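You operate a simulated robot arm through the tools that you are given. There is no shell and no other tool.

You run a simulated robot arm. Do the job below in one go: nothing can be reset, and whatever is moved stays where it is left.

JOB
Try the green gauge pin in the three fittings in the black nest; the tight one goes in REWORK.
Fine: stand the pin back in the green hole.
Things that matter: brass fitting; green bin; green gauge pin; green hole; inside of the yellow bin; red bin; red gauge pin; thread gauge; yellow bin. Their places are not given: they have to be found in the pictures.

Only the result counts: the job must be done as asked and must still hold three seconds after the hand-in. Knocking over, shifting, dropping, spilling or breaking anything else fails it.

ROBOT AND FRAMES
A 7-joint arm with a two-finger parallel gripper, fixed in place. Base frame: the origin is on the floor under the middle of its stand, x ahead of it, y to its left, z up; the work surface is at about z = 900. Units: mm, rad, N and s.
It reaches about 1372 mm from its shoulder. Its first joint turns from -2.601 to 2.601 rad. Payload 3.43 kg.
Tool frame: the origin (TCP) lies between the finger pads and is the grasp point; the fingertips stand 30 mm ahead of it; z points along the fingers, y is the line along which they close. Largest opening 94 mm; finger width 28, thickness 10; the body of the gripper, 50 by 96 mm, starts 55 mm behind the TCP.
Orientation is that of the tool frame in the base frame, as a unit quaternion [x, y, z, w]. With the fingers straight down and closing along the base's y, the tool's x points along the base's -x, its y along +y and its z along -z.

CONTROLS
- The arm moves only by the tool jog_arm. Its arguments are lists of equal length, an entry for each row: "linear": the shift along the tool's x, y, z in mm, a list of three; "rot": the turn, a rotation vector about the tool's x, y, z in rad, a list of three; "hand": the finger opening in mm, from 0 to 94. In form: {"linear": [[tx, ty, tz], ...], "rot": [[rx, ry, rz], ...], "hand": [hand, ...]}. A call has 1 to 20 rows; each row is the pose to reach, as a shift and turn from the pose commanded when the call began, along the tool's axes at that moment. Each row takes 0.2 s and may step no farther than 50 mm and 0.15 rad from the row before; otherwise, or with a gripper value out of range, the whole call is refused. Where a pose cannot be reached the arm comes as near as it can. A force on the tool above 40 N (or 10 N above the force at the start of the call, whichever is more), or a blocked arm, ends the call early, and 0.2 s more pass. The fingers move at their own pace (about 45 mm/s each) and stop on an object; they squeeze with about 35 N. The grip force told is the motor's: it shows also when the fingers shut on nothing. Time passes only in rows, and 0.2 s behind the last, so rows that repeat a pose let the fingers close. The reply holds the time, the measured pose of the TCP, the force on the tool along the base axes, the opening and the grip force, in the units named above and with some noise, with the torque about the TCP (base axes, N m) and any sound that the robot's microphone picked up.
- Cameras (640 x 400 px; columns grow to the right, rows downward): "scene" is fixed at [219.9, 501, 1653.2]; the picture's right is [0.49, -0.87, 0.00], its down [-0.78, -0.44, -0.45] and it looks along [0.39, 0.22, -0.89] (base axes); focal length 329 px, centre (320, 200). "wrist" rides on the gripper at [76, 14, -102] in the tool frame; the picture's right is [-0.18, 0.98, 0.00], its down [-0.75, -0.14, -0.64] and it looks along [-0.63, -0.12, 0.77] (tool axes); focal length 243 px, centre (320, 200).
- capture(camera): a new picture of that camera. It takes no simulated time.
- locate(camera, pixels): there is no depth. For up to 12 entries [column, row, z] of the newest picture of that camera ("zoom" is the newest enlarged one), the place [x, y] in the base frame at which the ray of that pixel passes the height z, good to about 3 mm. It takes no simulated time.
- enlarge(camera, box): a new picture of the part [left, top, right, bottom] of that camera's present view, enlarged. It takes no simulated time.
- sign_off(): hands the job in; it is judged then, once.

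Open the gripper and draw the arm clear of the work before you hand the job in, unless the task says otherwise.

The tools are called as name(argument=value, ...) on one line, values as JSON. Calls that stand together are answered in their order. jog_arm: Moves the arm, as the interface text tells. Its arguments: {"type":"object","properties":{"linear":{"type":"array"},"rot":{"type":"array"},"hand":{"type":"array"}},"required":["linear","rot","hand"]} The other tools are called the same way: capture (camera) takes a picture; locate (camera, pixels) gives the place at which the rays of pixels pass given heights; enlarge (camera, box) takes an enlarged picture of a part of a camera's view; sign_off () hands the job in.

At the start:

```text
t: 0.0
eef_pos: [419.4, 893.5, 1252.2]
tool_rot: [0.0, 1.0, 0.0, 0.001]
ft_force: [0.1, 0.6, -0.6]
moment: [0.01, 0.03, 0.02]
finger_gap: 93.9
grip_force: 0.0
```

scene: 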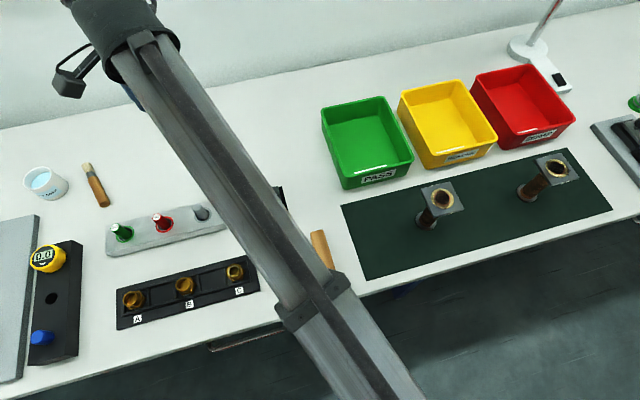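
wrist: 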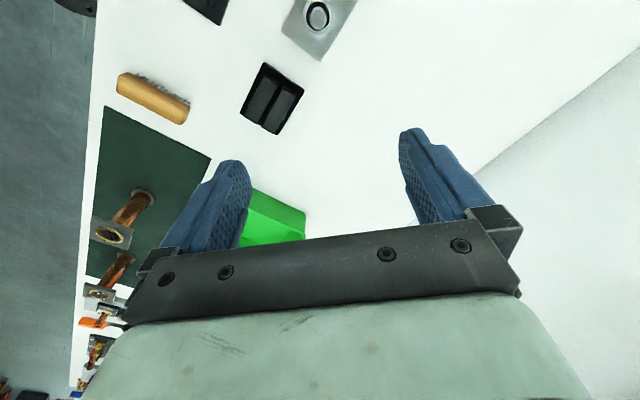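

The scene shows a black nest with fittings A, B, C at about (133,298), (185,284), (235,271) and a gauge stand with green/red pins near (121,232), (163,222). I enlarge these areas for detail.

enlarge(camera="scene", box=[90, 180, 290, 340])

enlarge(camera="scene", box=[300, 40, 620, 240])

```text
2.50 times, centred on (190, 260) of scene
```

zoom: 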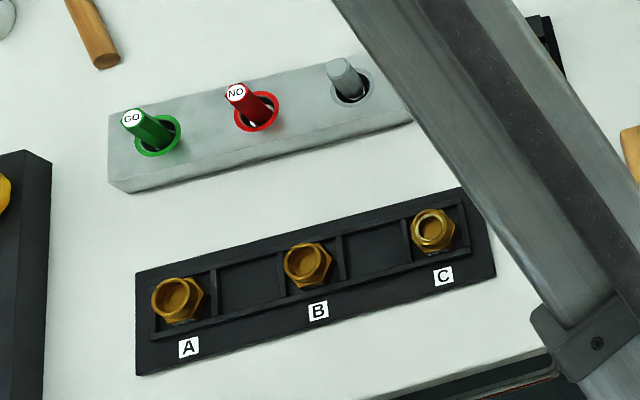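

```text
2.00 times, centred on (460, 140) of scene
```

zoom: 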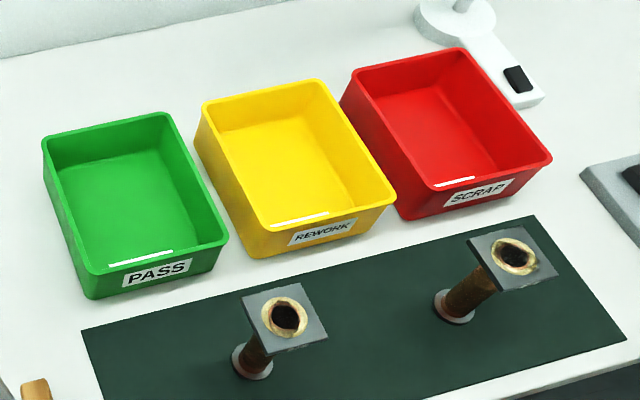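

I locate the pins, holes and fittings at several candidate heights to get their base-frame positions.

locate(camera="scene", pixels=[[133, 298, 900], [133, 298, 940], [185, 284, 900], [185, 284, 940], [235, 271, 900], [235, 271, 940], [123, 237, 920], [118, 227, 980], [164, 223, 920], [201, 213, 920], [114, 248, 900], [220, 230, 900]])

locate(camera="scene", pixels=[[321, 110, 960], [386, 97, 960], [413, 160, 960], [345, 188, 960], [400, 92, 960], [463, 80, 960], [497, 137, 960], [432, 166, 960], [455, 125, 905], [435, 200, 900], [555, 170, 900], [286, 200, 900]])

```text
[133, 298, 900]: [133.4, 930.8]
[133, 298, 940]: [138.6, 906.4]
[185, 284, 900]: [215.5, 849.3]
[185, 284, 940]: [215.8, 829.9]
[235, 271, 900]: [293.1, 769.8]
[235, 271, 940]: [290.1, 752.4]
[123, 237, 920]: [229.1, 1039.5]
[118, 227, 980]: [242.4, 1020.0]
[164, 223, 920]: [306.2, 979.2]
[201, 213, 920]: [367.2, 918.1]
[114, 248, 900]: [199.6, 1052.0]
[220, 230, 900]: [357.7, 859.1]
```

```text
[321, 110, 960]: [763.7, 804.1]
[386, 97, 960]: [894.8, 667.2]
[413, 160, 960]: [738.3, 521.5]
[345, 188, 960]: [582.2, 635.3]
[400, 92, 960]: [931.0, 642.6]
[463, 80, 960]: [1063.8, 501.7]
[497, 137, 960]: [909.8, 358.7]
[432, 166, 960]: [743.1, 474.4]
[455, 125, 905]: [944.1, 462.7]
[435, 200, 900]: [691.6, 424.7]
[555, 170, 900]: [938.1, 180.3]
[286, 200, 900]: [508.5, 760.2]
```

The nest row runs along about (0.7,-0.7) from A (≈135,920) to C (≈292,760), and the pin rack is parallel to it. I move high over the area and yaw 45° so the fingers close across the row, to look with the wrist camera.

jog_arm(linear=[[38.4, 12.4, 12.75], [76.8, 24.8, 25.5], [115.2, 37.2, 38.25], [153.6, 49.6, 51], [192, 62, 63.75], [230.4, 74.4, 76.5], [268.8, 86.8, 89.25], [307, 99, 102]], rot=[[0, 0, 0.098], [0, 0, 0.196], [0, 0, 0.294], [0, 0, 0.393], [0, 0, 0.491], [0, 0, 0.589], [0, 0, 0.687], [0, 0, 0.785]], hand=[94, 94, 94, 94, 94, 94, 94, 94])

```text
t: 1.8
eef_pos: [113.0, 992.9, 1148.9]
tool_rot: [0.384, 0.923, 0.0, -0.001]
ft_force: [0.7, -0.4, 0.1]
moment: [0.03, -0.02, 0.0]
finger_gap: 94.0
grip_force: 0.0
```

The arm reached the pose. I take pictures from both cameras.

capture(camera="wrist")

capture(camera="scene")

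```text
taken
```

wrist: 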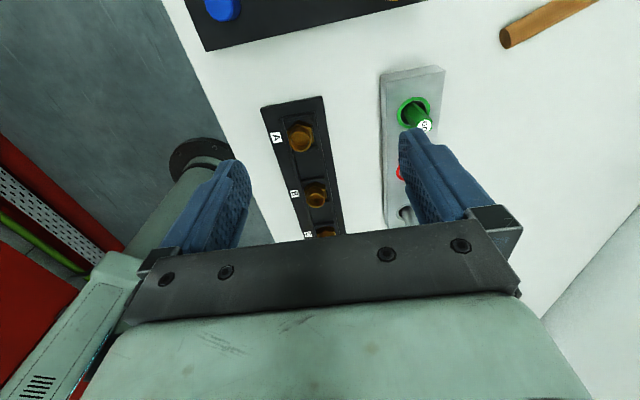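

```text
taken
```

scene: 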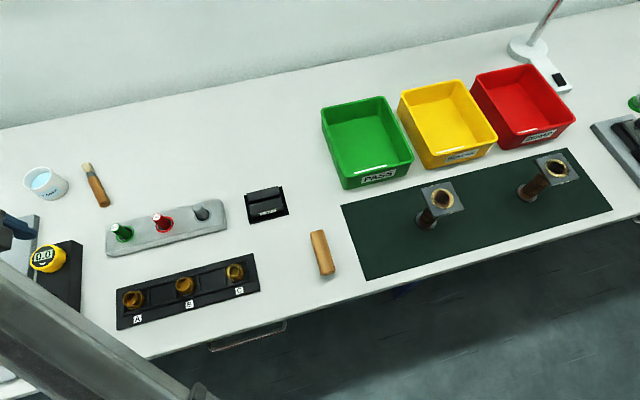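

Now the wrist view shows the nest at (300,137)-(325,232) and the rack at right. I enlarge both to measure them.

enlarge(camera="wrist", box=[240, 50, 480, 250])

enlarge(camera="scene", box=[100, 180, 300, 340])

```text
2.00 times, centred on (360, 150) of wrist
```

zoom: 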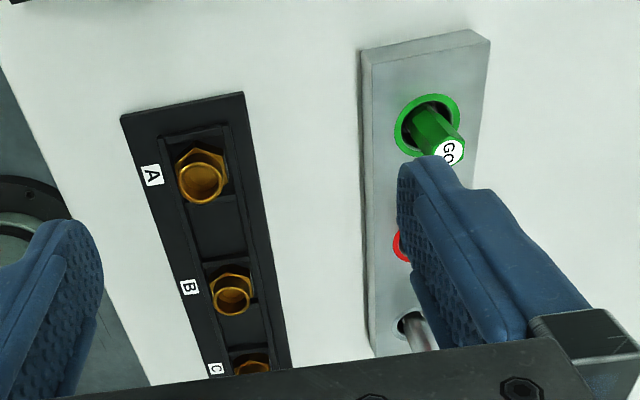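

```text
2.50 times, centred on (200, 260) of scene
```

zoom: 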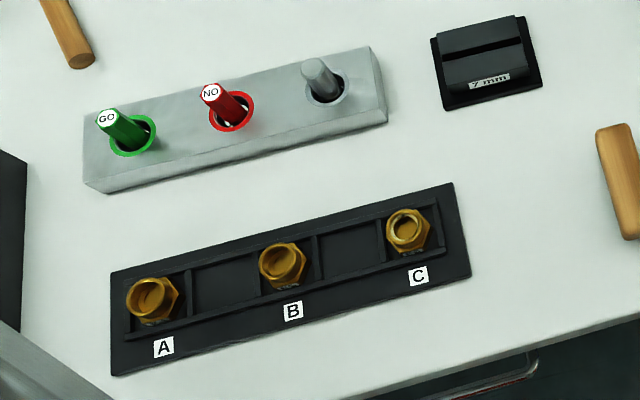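

I intersect rays from both cameras: pin tops, hole rim, and fitting rims at several heights.

locate(camera="wrist", pixels=[[424.5, 126, 960], [424.5, 126, 1000], [413.5, 112.5, 920], [413.5, 112.5, 940], [301, 140.5, 920], [301, 140.5, 960], [316, 197, 920], [316, 197, 960], [326, 234, 920], [326, 234, 960], [260, 108, 905], [322, 97, 905]])

locate(camera="zoom", pixels=[[107, 118, 960], [107, 118, 1000], [133, 136, 920], [133, 136, 940], [152, 300, 920], [152, 300, 960], [281, 265, 920], [281, 265, 960], [406, 229, 920], [406, 229, 960], [112, 272, 905], [113, 375, 905]])

```text
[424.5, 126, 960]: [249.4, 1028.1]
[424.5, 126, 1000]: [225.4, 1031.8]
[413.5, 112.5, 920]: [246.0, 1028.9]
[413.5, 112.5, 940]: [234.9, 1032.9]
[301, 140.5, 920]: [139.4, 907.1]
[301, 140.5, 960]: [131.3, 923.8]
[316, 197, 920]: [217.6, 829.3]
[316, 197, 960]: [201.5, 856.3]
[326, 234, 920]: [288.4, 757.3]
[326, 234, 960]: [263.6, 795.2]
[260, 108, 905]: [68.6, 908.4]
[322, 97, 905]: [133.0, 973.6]
```

```text
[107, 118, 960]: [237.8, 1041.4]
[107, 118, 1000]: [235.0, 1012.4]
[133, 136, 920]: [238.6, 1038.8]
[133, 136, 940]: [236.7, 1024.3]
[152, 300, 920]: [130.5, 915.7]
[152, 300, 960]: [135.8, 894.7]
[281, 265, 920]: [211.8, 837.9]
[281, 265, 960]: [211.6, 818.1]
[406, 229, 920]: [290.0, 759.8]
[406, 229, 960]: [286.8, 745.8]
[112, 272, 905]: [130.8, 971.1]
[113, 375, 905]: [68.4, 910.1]
```

The two views agree well: nest plate corners match, green pin at about (238,1030) with top z≈979, and fittings at about A(136,911), B(213,834), C(289,759). Check the thread gauge and other items near the left end before going lower.

locate(camera="scene", pixels=[[47, 258, 900], [47, 258, 960], [84, 243, 905], [55, 355, 905], [22, 240, 920], [95, 185, 910], [45, 183, 980], [163, 221, 979], [157, 213, 979], [201, 211, 960]])

enlarge(camera="scene", box=[0, 150, 120, 300])

```text
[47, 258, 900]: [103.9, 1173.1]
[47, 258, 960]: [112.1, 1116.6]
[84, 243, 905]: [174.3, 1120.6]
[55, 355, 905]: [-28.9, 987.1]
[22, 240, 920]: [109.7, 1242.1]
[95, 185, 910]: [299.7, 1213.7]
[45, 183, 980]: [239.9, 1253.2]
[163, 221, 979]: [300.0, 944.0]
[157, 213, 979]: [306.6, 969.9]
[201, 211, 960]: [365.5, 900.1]
```

```text
2.67 times, centred on (60, 225) of scene
```

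zoom: 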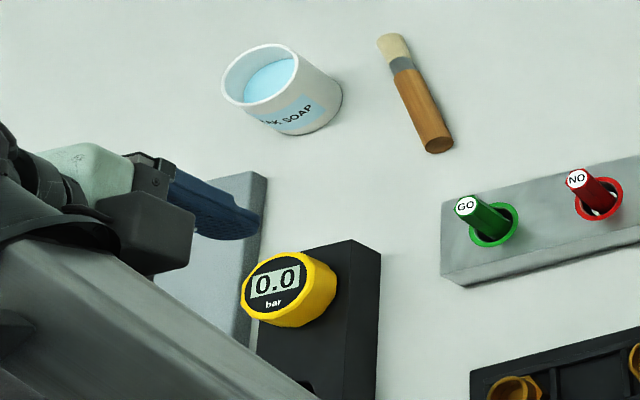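

The dial stands at about (112,1118), clear of where I'm going. I lower to look at fitting A closely.

jog_arm(linear=[[-3, -10, 40], [-6, -20, 80], [-8.6, -29.7, 119]], rot=[[0, 0, 0], [0, 0, 0], [0, 0, 0]], hand=[94, 94, 94])

enlarge(camera="wrist", box=[220, 60, 420, 240])

```text
t: 2.6
eef_pos: [96.4, 964.9, 1031.2]
tool_rot: [0.383, 0.924, -0.001, -0.001]
ft_force: [0.0, -0.1, 0.3]
moment: [-0.02, -0.01, -0.02]
finger_gap: 93.8
grip_force: 0.1
```

```text
2.22 times, centred on (320, 150) of wrist
```

zoom: 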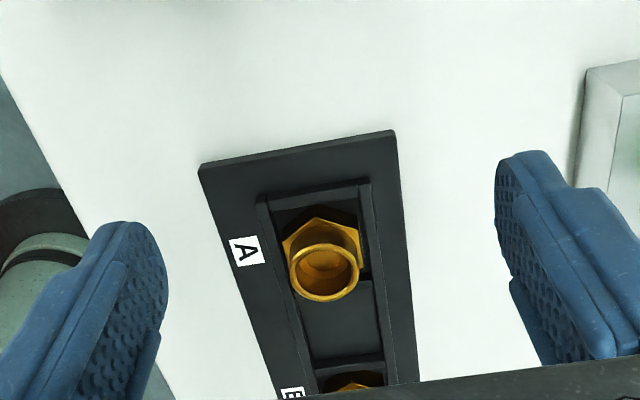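

The fitting is a hex with a round open collar on top (zoom centre ≈(325,272)). I measure the collar rim, hex corners and rails.

locate(camera="zoom", pixels=[[290, 272, 930], [360, 270, 930], [325, 272, 930], [325, 302, 930], [325, 243, 930], [282, 240, 915], [361, 230, 915], [316, 217, 915], [258, 200, 910], [372, 180, 910], [199, 166, 905], [394, 131, 905]])

enlarge(camera="wrist", box=[280, 140, 360, 210])

enlarge(camera="scene", box=[110, 250, 270, 340])

```text
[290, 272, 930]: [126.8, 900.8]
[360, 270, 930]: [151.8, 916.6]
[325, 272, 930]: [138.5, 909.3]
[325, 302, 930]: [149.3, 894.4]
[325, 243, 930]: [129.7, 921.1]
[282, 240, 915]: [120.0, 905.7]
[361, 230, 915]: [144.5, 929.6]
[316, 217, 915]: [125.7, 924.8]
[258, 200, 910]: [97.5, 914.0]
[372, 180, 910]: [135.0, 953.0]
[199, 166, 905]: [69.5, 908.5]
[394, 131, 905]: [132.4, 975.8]
```

```text
5.71 times, centred on (320, 175) of wrist
```

zoom: 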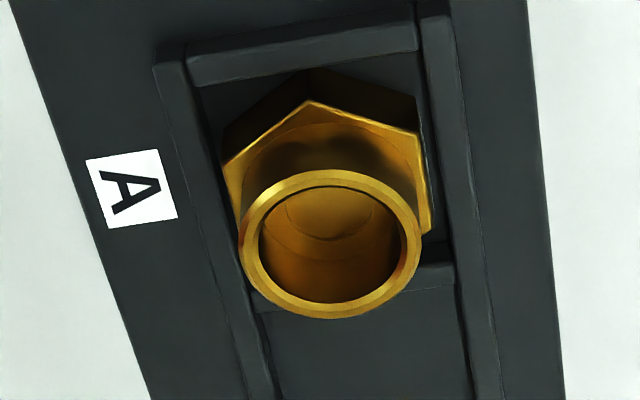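

```text
4.00 times, centred on (190, 295) of scene
```

zoom: 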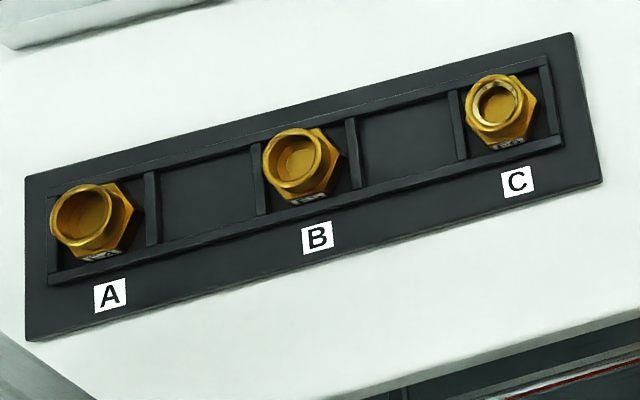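

I zoom in on each fitting in the scene camera to triangulate the rim height and centres.

enlarge(camera="scene", box=[113, 278, 161, 318])

enlarge(camera="scene", box=[166, 264, 214, 304])

enlarge(camera="scene", box=[216, 250, 264, 290])

enlarge(camera="scene", box=[100, 210, 148, 250])

```text
10.00 times, centred on (137, 298) of scene
```

zoom: 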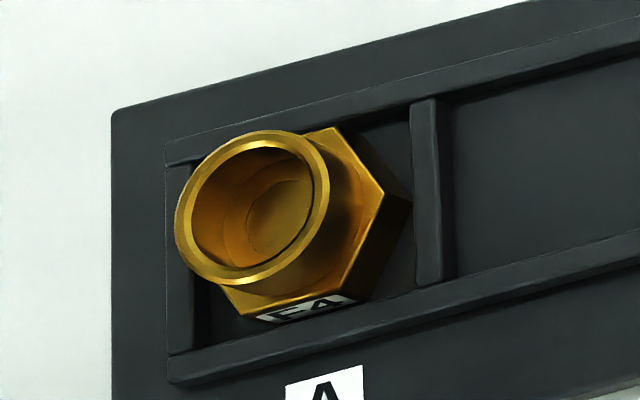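

```text
10.00 times, centred on (190, 284) of scene
```

zoom: 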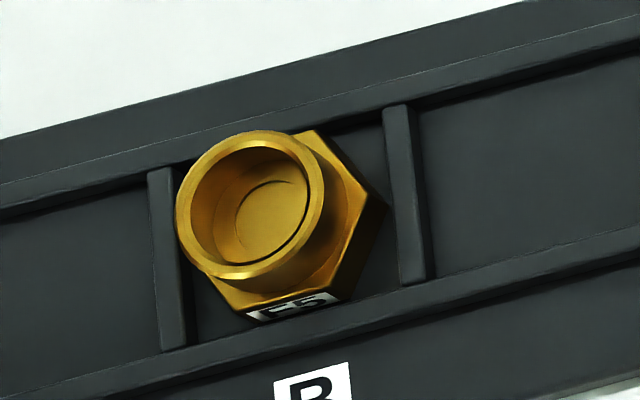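

```text
10.00 times, centred on (240, 270) of scene
```

zoom: 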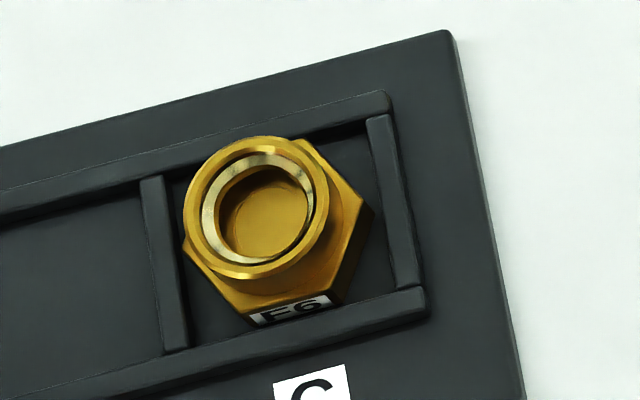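

```text
10.00 times, centred on (124, 230) of scene
```

zoom: 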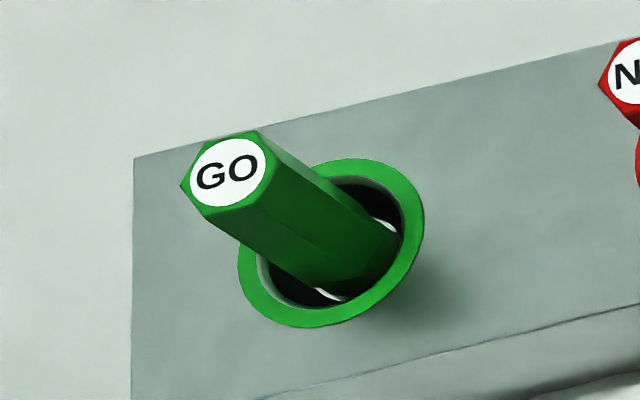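

Rim ellipse centres in raw scene pixels: A (130.2,298.8), B (183.0,284.55), C (233.6,270.75); wrist A (321.8,182.8). I intersect them.

locate(camera="scene", pixels=[[130.2, 298.8, 930], [130.2, 298.8, 945], [183, 284.55, 930], [183, 284.55, 945], [233.6, 270.75, 930], [233.6, 270.75, 945]])

capture(camera="wrist")

locate(camera="wrist", pixels=[[321.84, 182.8, 930], [321.84, 182.8, 945]])

```text
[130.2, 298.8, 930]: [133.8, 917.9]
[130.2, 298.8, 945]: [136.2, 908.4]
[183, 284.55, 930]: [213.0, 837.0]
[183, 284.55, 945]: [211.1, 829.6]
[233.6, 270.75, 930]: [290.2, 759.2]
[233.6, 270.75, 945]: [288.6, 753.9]
```

```text
taken
```

wrist: 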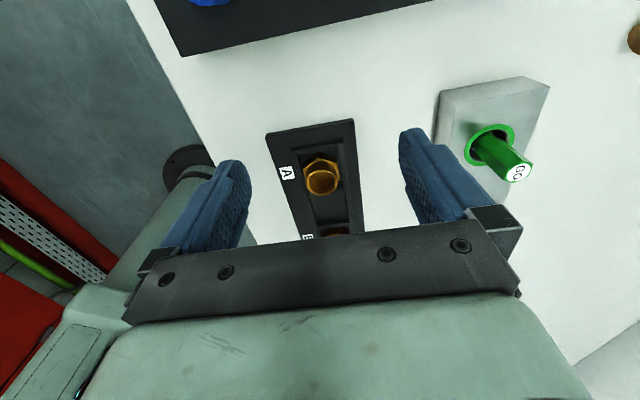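

```text
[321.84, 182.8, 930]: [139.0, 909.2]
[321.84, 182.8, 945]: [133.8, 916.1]
```

Rim top is at z≈939 with A≈(135,912), B≈(212,833), C≈(289,756). Next I look at the green pin's hexagonal handle (scene zoom showed "GO" hex head) from above, moving to (214,1065,1040).

jog_arm(linear=[[-3, 40, -8.8], [-6, 80, -8.8], [-9, 120, -8.8], [-11.9, 154, -8.8]], rot=[[0, 0, 0], [0, 0, 0], [0, 0, 0], [0, 0, 0]], hand=[94, 94, 94, 94])

enlarge(camera="wrist", box=[272, 120, 368, 200])

capture(camera="wrist")

```text
t: 3.6
eef_pos: [213.5, 1067.0, 1039.7]
tool_rot: [0.382, 0.924, 0.001, 0.0]
ft_force: [0.1, -0.7, -0.1]
moment: [0.05, -0.01, -0.01]
finger_gap: 94.0
grip_force: 0.1
```

```text
5.00 times, centred on (320, 160) of wrist
```

zoom: 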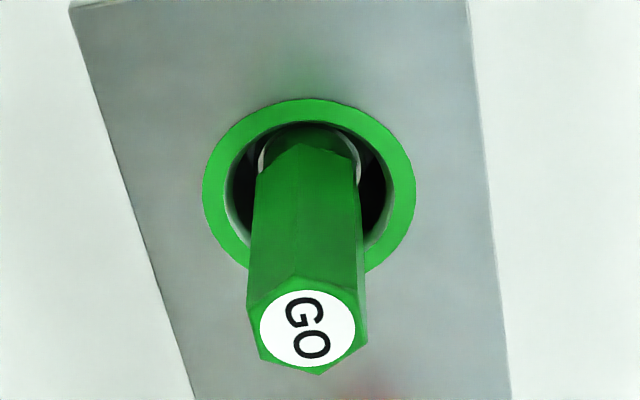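

```text
taken
```

wrist: 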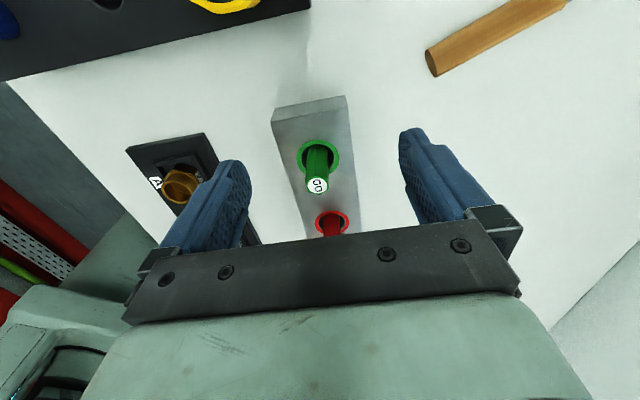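

I locate the head's hexagon vertices (zoom) at z=979 to get flat orientation and the pin axis.

locate(camera="scene", pixels=[[114.8, 227.2, 979]])

enlarge(camera="wrist", box=[296, 165, 344, 205])

locate(camera="zoom", pixels=[[320, 200, 979]])

```text
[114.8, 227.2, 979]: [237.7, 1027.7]
```

```text
10.00 times, centred on (320, 185) of wrist
```

zoom: 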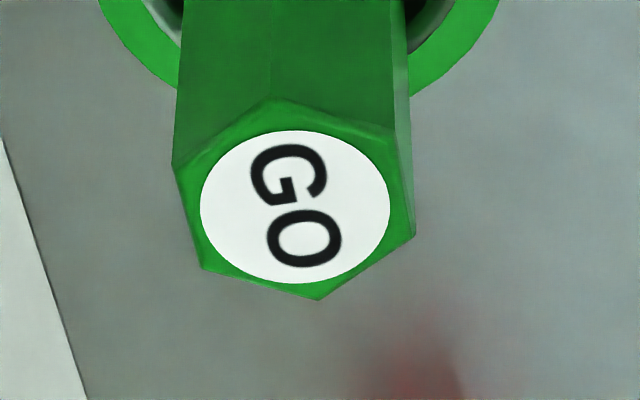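

```text
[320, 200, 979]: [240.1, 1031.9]
```

Hexagon vertices in this 10x zoom are about (270,98), (395,135), (414,235), (318,299), (203,270), (173,165), disc centre (295,206). I locate them.

locate(camera="zoom", pixels=[[270, 98, 979], [395, 135, 979], [414, 235, 979], [318, 299, 979], [203, 270, 979], [173, 165, 979], [295, 206, 979], [295, 206, 970], [295, 206, 985]])

enlarge(camera="wrist", box=[290, 130, 350, 180])

```text
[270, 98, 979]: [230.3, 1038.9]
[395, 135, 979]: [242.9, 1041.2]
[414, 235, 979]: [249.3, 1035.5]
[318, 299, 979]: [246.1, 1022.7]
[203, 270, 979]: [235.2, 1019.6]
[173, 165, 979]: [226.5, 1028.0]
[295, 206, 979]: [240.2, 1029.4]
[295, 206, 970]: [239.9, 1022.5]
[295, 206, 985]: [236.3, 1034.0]
```

```text
8.00 times, centred on (320, 155) of wrist
```

zoom: 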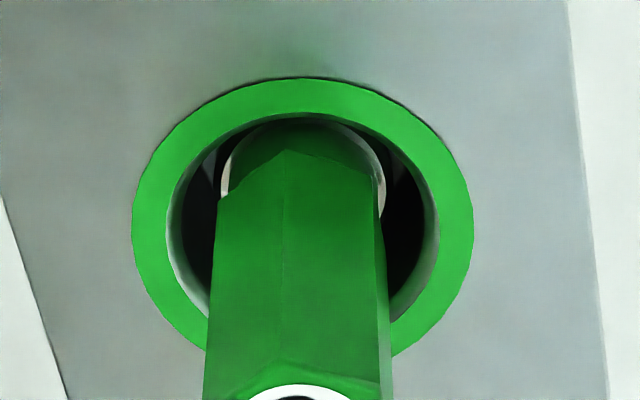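

The flats' normals are at ≈45° so the current yaw matches the hex. Locate readings have some noise, so I repeat the same pixels to average.

capture(camera="wrist")

locate(camera="wrist", pixels=[[317.5, 185.6, 979], [317.5, 185.6, 979], [317.5, 185.6, 979], [317.5, 185.6, 979], [317.5, 185.6, 979], [317.5, 185.6, 979]])

locate(camera="scene", pixels=[[114.7, 227.5, 979], [114.7, 227.5, 979], [114.7, 227.5, 979], [114.7, 227.5, 979], [114.7, 227.5, 979], [114.7, 227.5, 979]])

```text
taken
```

wrist: 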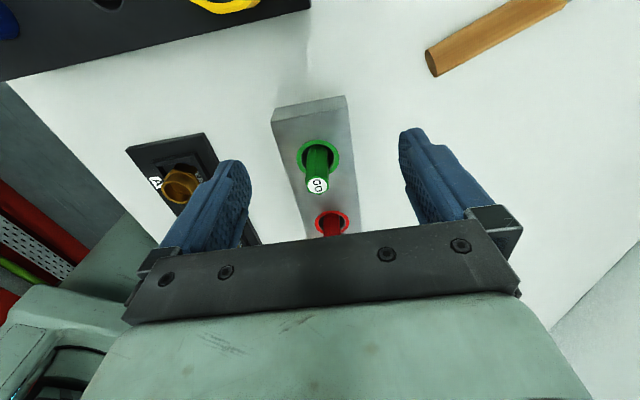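

```text
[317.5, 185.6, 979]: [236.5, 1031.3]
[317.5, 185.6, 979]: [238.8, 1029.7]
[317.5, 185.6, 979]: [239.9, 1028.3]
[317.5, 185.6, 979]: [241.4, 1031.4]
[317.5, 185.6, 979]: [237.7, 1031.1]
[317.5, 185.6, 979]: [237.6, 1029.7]
```

```text
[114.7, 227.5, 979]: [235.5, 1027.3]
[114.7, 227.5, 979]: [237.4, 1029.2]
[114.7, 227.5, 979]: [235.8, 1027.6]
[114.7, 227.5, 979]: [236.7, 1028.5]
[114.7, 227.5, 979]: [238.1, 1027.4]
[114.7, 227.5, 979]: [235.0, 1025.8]
```

Averages: pin axis ≈(237.5,1029). I move over it at height, then descend with open fingers to TCP z≈972 (tips ≈942, above the rack top ≈933).

jog_arm(linear=[[-22, -5, 0], [-44, -9.7, 0], [-44, -9.7, 24], [-44, -9.7, 46], [-44, -9.7, 60], [-44, -9.7, 67]], rot=[[0, 0, 0], [0, 0, 0], [0, 0, 0], [0, 0, 0], [0, 0, 0], [0, 0, 0]], hand=[94, 94, 94, 94, 94, 94])

capture(camera="wrist")

capture(camera="scene")

```text
t: 5.0
eef_pos: [239.4, 1026.9, 973.8]
tool_rot: [0.383, 0.924, 0.0, 0.0]
ft_force: [0.0, 0.6, -0.1]
moment: [-0.01, -0.01, -0.03]
finger_gap: 94.1
grip_force: 0.0
```

```text
taken
```

wrist: 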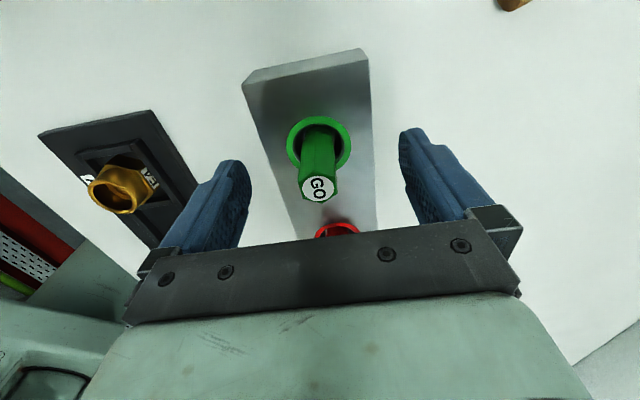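

```text
taken
```

scene: 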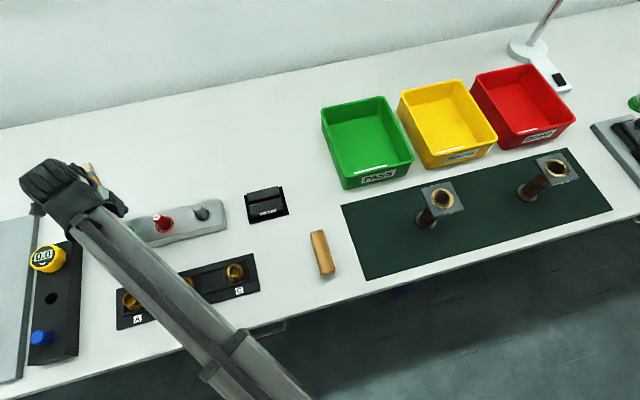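

The GO head is at (319,190), right where the TCP projects, so it is centred in closing direction. I nudge 2.5 mm in tool x and close on it.

jog_arm(linear=[[2.5, 0, 0], [2.5, 0, 0], [2.5, 0, 0], [2.5, 0, 0], [2.5, 0, 0], [2.5, 0, 0], [2.5, 0, 0], [2.5, 0, 0]], rot=[[0, 0, 0], [0, 0, 0], [0, 0, 0], [0, 0, 0], [0, 0, 0], [0, 0, 0], [0, 0, 0], [0, 0, 0]], hand=[60, 30, 0, 0, 0, 0, 0, 0])

capture(camera="wrist")

```text
t: 6.8
eef_pos: [237.3, 1028.2, 972.9]
tool_rot: [0.382, 0.924, 0.001, 0.0]
ft_force: [0.8, -0.2, 0.0]
moment: [-0.01, -0.02, 0.01]
finger_gap: 20.2
grip_force: 35.3
```

```text
taken
```

wrist: 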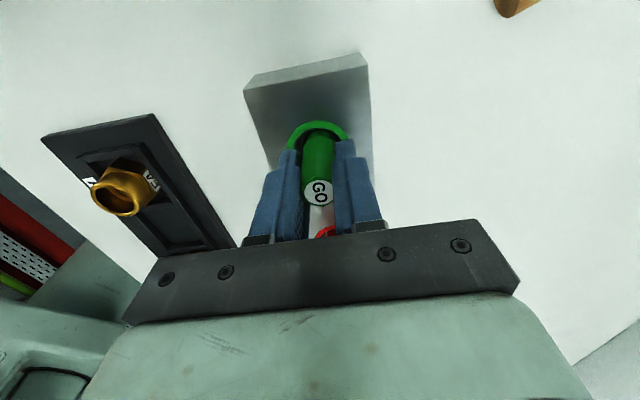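

Gripped at 20.2 mm (hex across flats). I lift straight up about 100 mm and look at the pin.

jog_arm(linear=[[0, 0, -10], [0, 0, -30], [0, 0, -60], [0, 0, -100], [0, 0, -130]], rot=[[0, 0, 0], [0, 0, 0], [0, 0, 0], [0, 0, 0], [0, 0, 0]], hand=[0, 0, 0, 0, 0])

enlarge(camera="wrist", box=[240, 90, 400, 240])

capture(camera="scene")

```text
t: 8.0
eef_pos: [239.1, 1028.2, 1103.9]
tool_rot: [0.383, 0.924, 0.0, 0.001]
ft_force: [-0.8, -0.1, -1.0]
moment: [0.0, 0.0, -0.03]
finger_gap: 19.6
grip_force: 34.8
```

```text
2.67 times, centred on (320, 165) of wrist
```

zoom: 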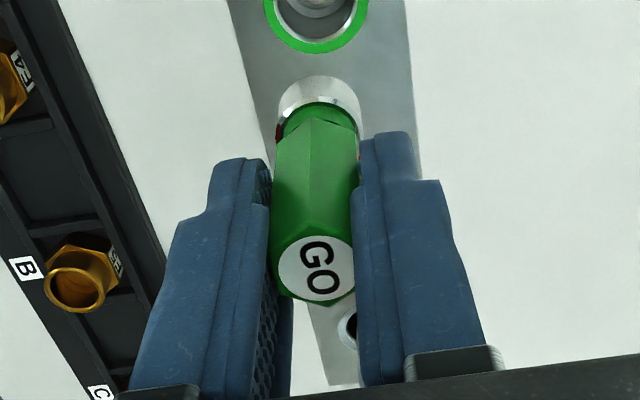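

```text
taken
```

scene: 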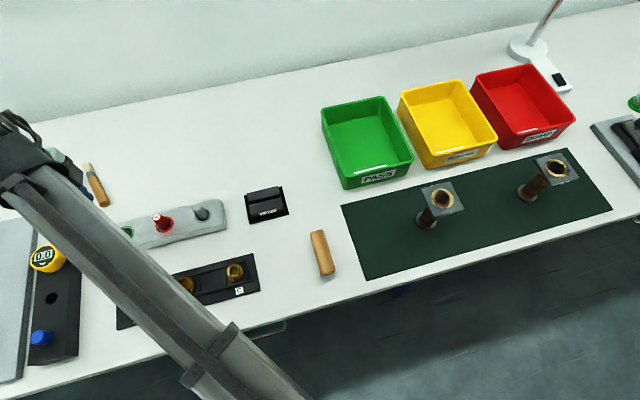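

The steel barrel (≈23 mm dia) hangs about 69 mm below the TCP. Dead reckoning gives the commanded pose ≈(237.4,1029.3,1103); I move over fitting A at (135.4,912.6) with the pin tip about 17 mm above the rim.

jog_arm(linear=[[-2.5, -40, 0], [-5, -80, 10], [-8, -120, 30], [-10.4, -154.6, 53], [-10.4, -154.6, 78]], rot=[[0, 0, 0], [0, 0, 0], [0, 0, 0], [0, 0, 0], [0, 0, 0]], hand=[0, 0, 0, 0, 0])

enlarge(camera="wrist", box=[272, 80, 368, 160])

capture(camera="scene")

```text
t: 9.2
eef_pos: [136.2, 911.2, 1025.1]
tool_rot: [0.382, 0.924, 0.0, 0.0]
ft_force: [0.0, 0.6, -1.2]
moment: [0.03, -0.01, 0.01]
finger_gap: 20.0
grip_force: 35.3
```

```text
5.00 times, centred on (320, 120) of wrist
```

zoom: 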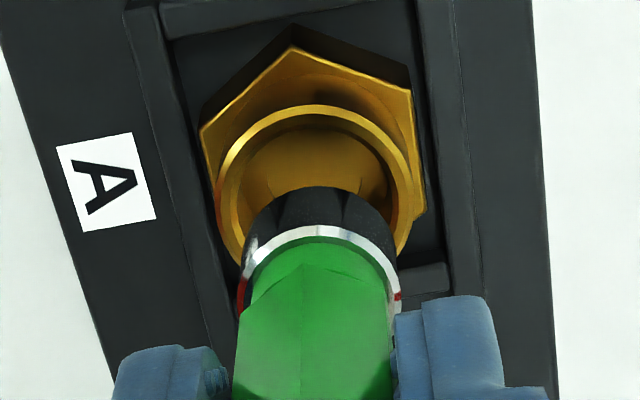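

```text
taken
```

scene: 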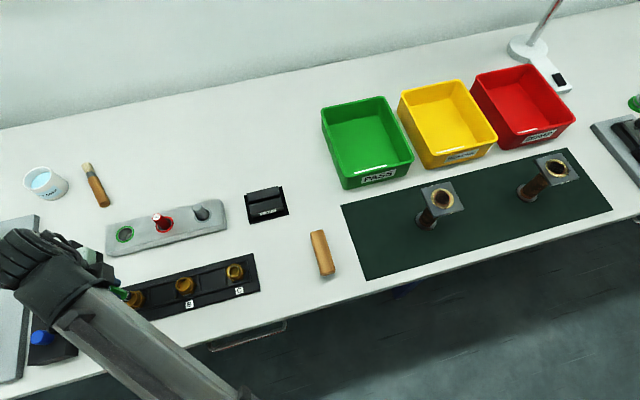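

Great view: barrel axis at zoom column 320, rim centre at ≈314.5, and the rim's near edge at row 104 suggests the fitting is ~2 mm further in tool +x and ~0.9 mm in −y. I correct and lower to ~5 mm above the rim.

jog_arm(linear=[[2, -0.9, 0], [2, -0.9, 6], [2, -0.9, 12]], rot=[[0, 0, 0], [0, 0, 0], [0, 0, 0]], hand=[0, 0, 0])

enlarge(camera="wrist", box=[284, 90, 356, 150])

```text
t: 10.0
eef_pos: [134.6, 912.9, 1012.8]
tool_rot: [0.383, 0.924, 0.0, 0.0]
ft_force: [0.1, 0.1, -1.3]
moment: [0.0, -0.03, 0.01]
finger_gap: 19.9
grip_force: 35.2
```

```text
6.67 times, centred on (320, 120) of wrist
```

zoom: 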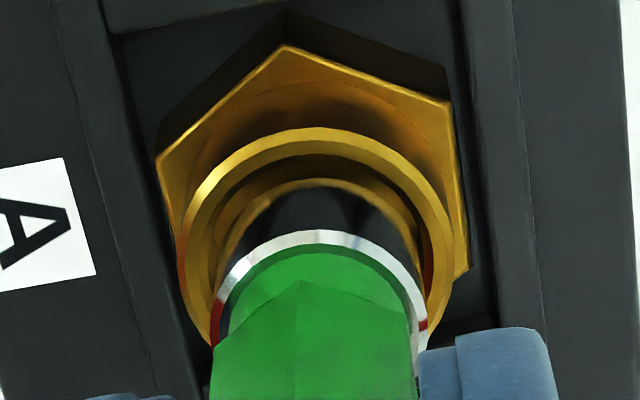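

Now the barrel (cols 215–422, bottom edge row ≈186) is nearly concentric with the rim (cols 178–453); a tiny −0.3 mm y, +0.2 mm x correction remains. I apply it and descend slowly to just around the rim.

jog_arm(linear=[[0.2, -0.3, 1], [0.2, -0.3, 2], [0.2, -0.3, 3], [0.2, -0.3, 4], [0.2, -0.3, 5]], rot=[[0, 0, 0], [0, 0, 0], [0, 0, 0], [0, 0, 0], [0, 0, 0]], hand=[0, 0, 0, 0, 0])

enlarge(camera="wrist", box=[284, 90, 356, 150])

```text
t: 11.2
eef_pos: [134.1, 912.9, 1009.6]
tool_rot: [0.383, 0.924, 0.0, 0.0]
ft_force: [0.8, -1.5, 0.6]
moment: [-0.05, -0.1, 0.0]
finger_gap: 20.3
grip_force: 34.7
```

```text
6.67 times, centred on (320, 120) of wrist
```

zoom: 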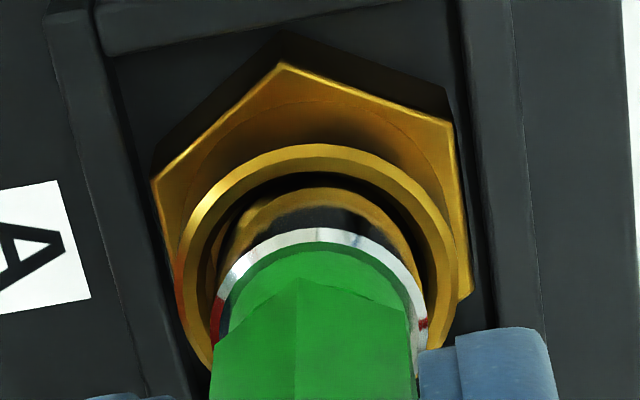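

Force changed by only ~2 N, so the tip may be just touching the rim. I shift −0.3 mm in y and descend another 1.5 mm in small steps to check the force.

jog_arm(linear=[[0, -0.3, 0], [0, -0.3, 0.5], [0, -0.3, 1.0], [0, -0.3, 1.5]], rot=[[0, 0, 0], [0, 0, 0], [0, 0, 0], [0, 0, 0]], hand=[0, 0, 0, 0])

enlarge(camera="wrist", box=[296, 100, 344, 140])

```text
t: 12.2
eef_pos: [133.3, 913.1, 1005.4]
tool_rot: [0.383, 0.924, 0.0, 0.0]
ft_force: [-0.1, -1.2, -0.7]
moment: [-0.07, 0.0, 0.02]
finger_gap: 19.9
grip_force: 35.3
```

```text
10.00 times, centred on (320, 120) of wrist
```

zoom: 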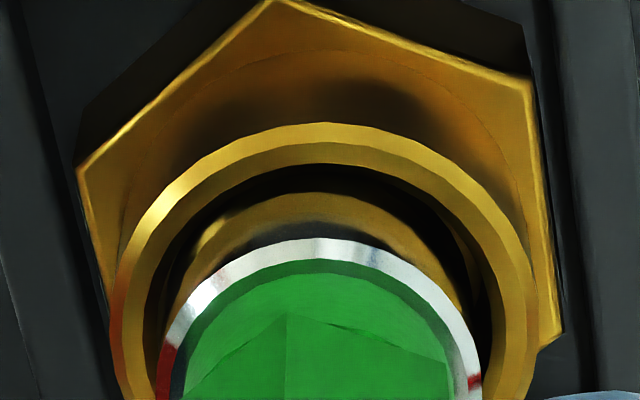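

No vertical resistance (fz −0.7 N is just the pin weight). I continue down 4 mm in 1 mm steps.

jog_arm(linear=[[0, 0, 1], [0, 0, 2], [0, 0, 3], [0, 0, 4]], rot=[[0, 0, 0], [0, 0, 0], [0, 0, 0], [0, 0, 0]], hand=[0, 0, 0, 0])

enlarge(camera="wrist", box=[296, 100, 344, 140])

```text
t: 13.2
eef_pos: [133.2, 914.0, 1001.6]
tool_rot: [0.384, 0.923, 0.0, 0.0]
ft_force: [-0.4, 0.9, -1.0]
moment: [0.02, 0.03, 0.0]
finger_gap: 20.1
grip_force: 34.4
```

```text
10.00 times, centred on (320, 120) of wrist
```

zoom: 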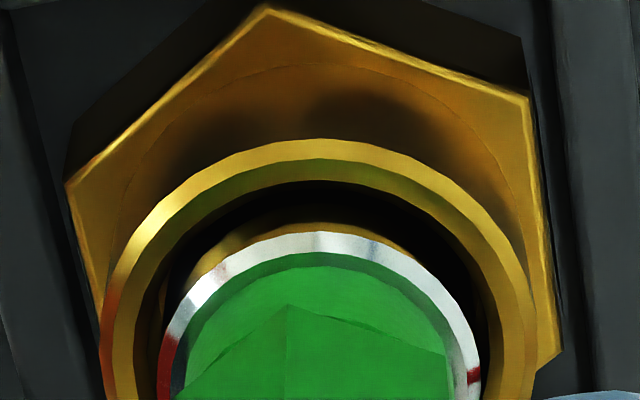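

Still free; tip is now several mm below the rim. I continue 6 mm further.

jog_arm(linear=[[0, 0, 1], [0, 0, 2], [0, 0, 3], [0, 0, 4], [0, 0, 5], [0, 0, 6]], rot=[[0, 0, 0], [0, 0, 0], [0, 0, 0], [0, 0, 0], [0, 0, 0], [0, 0, 0]], hand=[0, 0, 0, 0, 0, 0])

enlarge(camera="wrist", box=[296, 100, 344, 140])

```text
t: 14.6
eef_pos: [133.2, 914.1, 997.6]
tool_rot: [0.382, 0.924, 0.001, 0.0]
ft_force: [-0.3, -0.9, 19.5]
moment: [0.18, -0.2, 0.01]
finger_gap: 20.0
grip_force: 34.7
```

```text
10.00 times, centred on (320, 120) of wrist
```

zoom: 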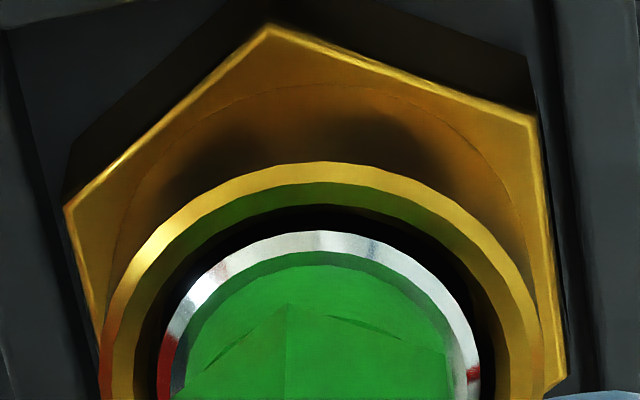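

Contact at 997.6 (fz 19.5 N): about 10 mm below the rim, which matches the visible floor depth of the bore (~10 mm), so the pin seems fully seated in A. I lift out gently and check nothing sticks.

jog_arm(linear=[[0, 0, -2], [0, 0, -5], [0, 0, -8], [0, 0, -12], [0, 0, -20], [0, 0, -34]], rot=[[0, 0, 0], [0, 0, 0], [0, 0, 0], [0, 0, 0], [0, 0, 0], [0, 0, 0]], hand=[0, 0, 0, 0, 0, 0])

capture(camera="wrist")

enlarge(camera="wrist", box=[272, 80, 368, 160])

```text
t: 16.0
eef_pos: [132.9, 914.8, 1031.2]
tool_rot: [0.383, 0.924, 0.0, 0.0]
ft_force: [-0.3, 1.0, -1.8]
moment: [-0.04, 0.01, 0.01]
finger_gap: 20.0
grip_force: 34.8
```

```text
taken
```

wrist: 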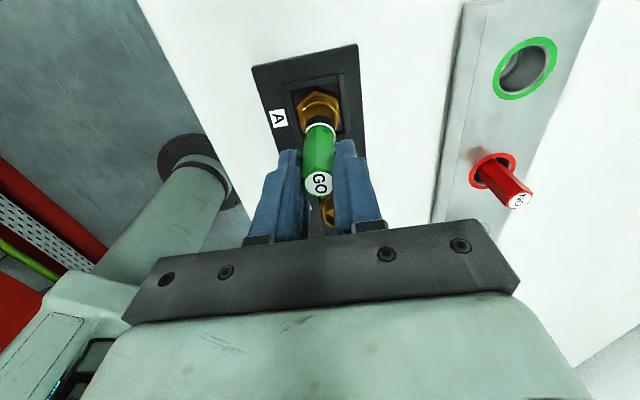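

```text
5.00 times, centred on (320, 120) of wrist
```

zoom: 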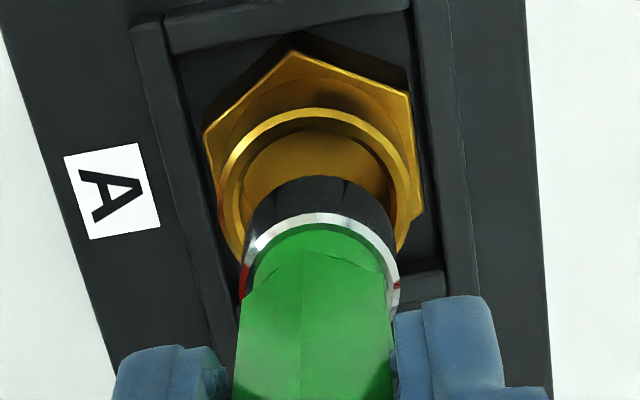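

A stays in the nest; but the GO disc has drifted from row 190 to 184, so the pin creeps slowly down in the grip (~0.6 mm/s) — I should be quick. I average scene-locate readings for A, B, C rim centres to get spacing (takes no time).

locate(camera="scene", pixels=[[130.2, 298.8, 939], [130.2, 298.8, 939], [130.2, 298.8, 939], [130.2, 298.8, 939], [183, 284.55, 939], [183, 284.55, 939], [183, 284.55, 939], [183, 284.55, 939], [233.6, 270.75, 939], [233.6, 270.75, 939], [233.6, 270.75, 939], [233.6, 270.75, 939]])

locate(camera="scene", pixels=[[130.2, 298.8, 939], [130.2, 298.8, 939], [130.2, 298.8, 939], [130.2, 298.8, 939], [183, 284.55, 939], [183, 284.55, 939], [183, 284.55, 939], [183, 284.55, 939], [233.6, 270.75, 939], [233.6, 270.75, 939], [233.6, 270.75, 939], [233.6, 270.75, 939]])

```text
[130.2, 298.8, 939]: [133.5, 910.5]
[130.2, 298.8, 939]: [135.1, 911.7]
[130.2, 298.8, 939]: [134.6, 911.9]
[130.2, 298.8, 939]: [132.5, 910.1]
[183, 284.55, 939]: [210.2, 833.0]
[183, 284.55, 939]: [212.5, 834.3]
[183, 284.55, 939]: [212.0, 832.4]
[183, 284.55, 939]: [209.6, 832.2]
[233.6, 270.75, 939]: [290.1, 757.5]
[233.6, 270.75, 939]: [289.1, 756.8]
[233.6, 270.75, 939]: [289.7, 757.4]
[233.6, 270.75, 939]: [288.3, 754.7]
```

```text
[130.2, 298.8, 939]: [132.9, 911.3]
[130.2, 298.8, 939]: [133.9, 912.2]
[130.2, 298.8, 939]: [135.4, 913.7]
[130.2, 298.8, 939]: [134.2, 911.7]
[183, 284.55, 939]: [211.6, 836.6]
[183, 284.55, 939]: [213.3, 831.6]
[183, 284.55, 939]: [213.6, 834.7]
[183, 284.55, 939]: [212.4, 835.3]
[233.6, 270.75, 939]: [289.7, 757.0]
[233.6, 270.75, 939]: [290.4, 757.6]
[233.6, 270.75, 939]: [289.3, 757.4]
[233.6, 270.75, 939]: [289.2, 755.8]
```

Averaged spacing is 110 mm straight along the row, i.e. −110 mm in tool x. I go over B at a hover and look.

jog_arm(linear=[[-45, 0, 0], [-90, 0, 0], [-110, 0, 6]], rot=[[0, 0, 0], [0, 0, 0], [0, 0, 0]], hand=[0, 0, 0])

enlarge(camera="wrist", box=[284, 80, 356, 140])

capture(camera="wrist")

```text
t: 16.8
eef_pos: [211.6, 836.5, 1023.5]
tool_rot: [0.383, 0.924, 0.001, 0.0]
ft_force: [-0.7, -0.4, -0.7]
moment: [0.01, 0.0, 0.0]
finger_gap: 19.7
grip_force: 35.3
```

```text
6.67 times, centred on (320, 110) of wrist
```

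zoom: 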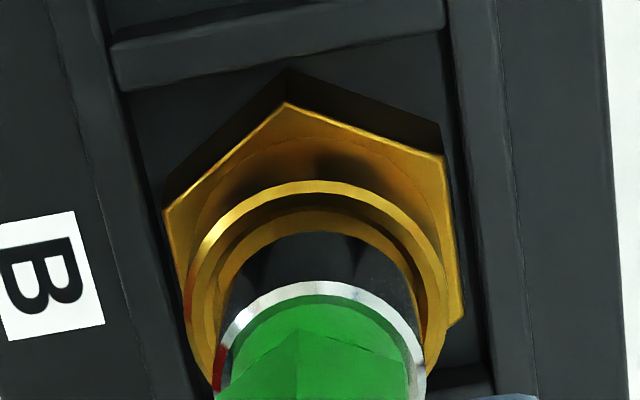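

```text
taken
```

wrist: 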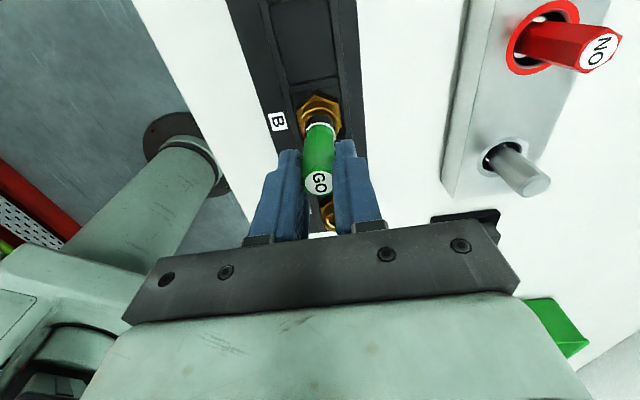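

Over B: rim near edge at raw row 107 vs expected 103.5, so B sits ~2.6 mm toward −x and ~0.5 mm −y of the tool axis. I correct and lower to just above the rim.

jog_arm(linear=[[-2.6, -0.5, 4], [-2.6, -0.5, 7]], rot=[[0, 0, 0], [0, 0, 0]], hand=[0, 0])

enlarge(camera="wrist", box=[284, 80, 356, 140])

```text
t: 17.4
eef_pos: [214.0, 834.9, 1017.3]
tool_rot: [0.383, 0.924, 0.0, 0.0]
ft_force: [1.0, -0.8, -1.3]
moment: [0.01, -0.02, 0.0]
finger_gap: 19.6
grip_force: 35.1
```

```text
6.67 times, centred on (320, 110) of wrist
```

zoom: 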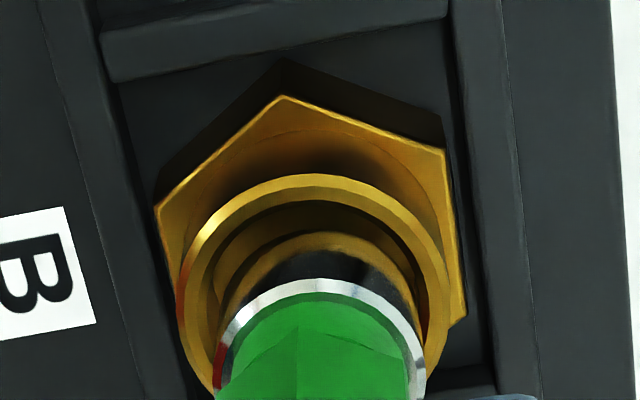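

Remaining offset at B: about +0.4 mm x and −0.6 mm y (rim centre col ≈313 vs pin ≈320.5). I correct and descend 6 mm in small steps.

jog_arm(linear=[[0.4, -0.6, 1], [0.4, -0.6, 2], [0.4, -0.6, 3], [0.4, -0.6, 4], [0.4, -0.6, 5], [0.4, -0.6, 6]], rot=[[0, 0, 0], [0, 0, 0], [0, 0, 0], [0, 0, 0], [0, 0, 0], [0, 0, 0]], hand=[0, 0, 0, 0, 0, 0])

enlarge(camera="wrist", box=[296, 100, 344, 140])

```text
t: 18.8
eef_pos: [212.3, 834.2, 1011.8]
tool_rot: [0.383, 0.924, 0.001, 0.0]
ft_force: [-0.2, -0.6, -0.9]
moment: [0.02, 0.0, -0.01]
finger_gap: 20.0
grip_force: 35.0
```

```text
10.00 times, centred on (320, 120) of wrist
```

zoom: 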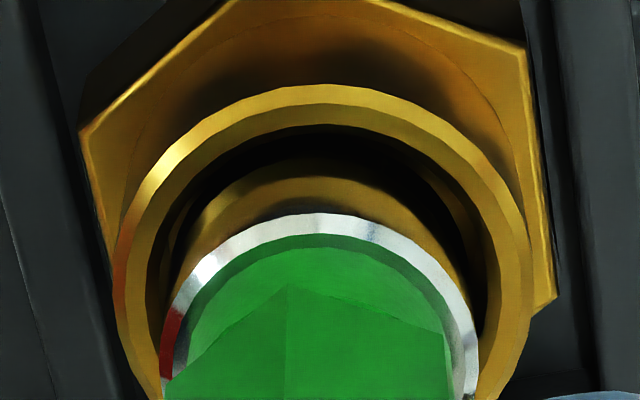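

Free so far and centred in columns (rim ≈323 vs pin ≈320). A +0.4 mm x tweak and I descend 6 mm more.

jog_arm(linear=[[0.4, 0, 1], [0.4, 0, 2], [0.4, 0, 3], [0.4, 0, 4], [0.4, 0, 5], [0.4, 0, 6]], rot=[[0, 0, 0], [0, 0, 0], [0, 0, 0], [0, 0, 0], [0, 0, 0], [0, 0, 0]], hand=[0, 0, 0, 0, 0, 0])

enlarge(camera="wrist", box=[296, 100, 344, 140])

```text
t: 20.2
eef_pos: [211.6, 833.4, 1005.7]
tool_rot: [0.383, 0.924, -0.001, 0.0]
ft_force: [0.1, -0.7, -0.9]
moment: [0.0, 0.03, -0.02]
finger_gap: 19.7
grip_force: 35.2
```

```text
10.00 times, centred on (320, 120) of wrist
```

zoom: 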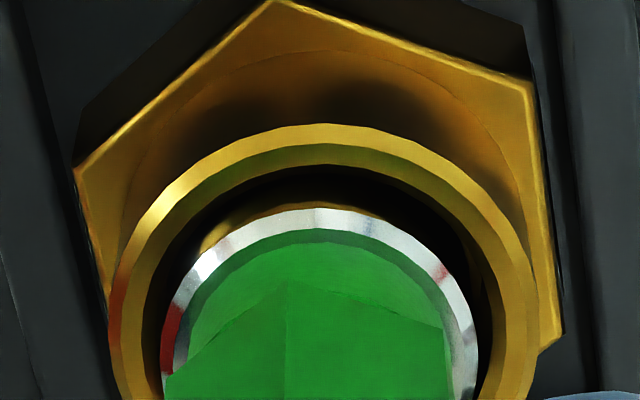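

Compared with A's contact (ring-to-rim gap 69 px), B now shows 84 px, i.e. about 3 mm from the same depth, still with no force. I descend up to 4.5 mm more.

jog_arm(linear=[[0, 0, 1], [0, 0, 2], [0, 0, 3], [0, 0, 3.8], [0, 0, 4.5]], rot=[[0, 0, 0], [0, 0, 0], [0, 0, 0], [0, 0, 0], [0, 0, 0]], hand=[0, 0, 0, 0, 0])

enlarge(camera="wrist", box=[296, 100, 344, 140])

```text
t: 21.4
eef_pos: [212.3, 833.8, 1002.6]
tool_rot: [0.382, 0.924, 0.001, 0.0]
ft_force: [3.2, 0.2, 12.7]
moment: [0.07, -0.28, -0.03]
finger_gap: 19.7
grip_force: 35.2
```

```text
10.00 times, centred on (320, 120) of wrist
```

zoom: 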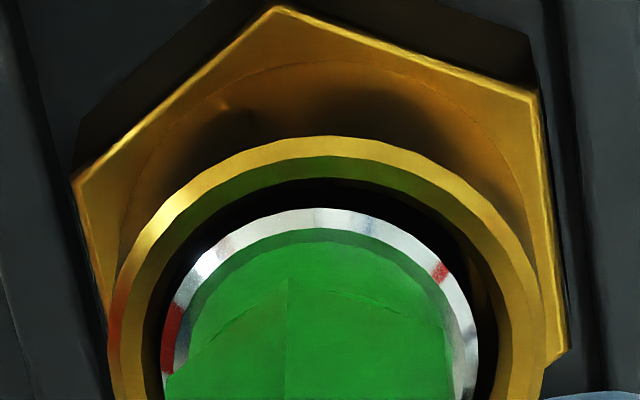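

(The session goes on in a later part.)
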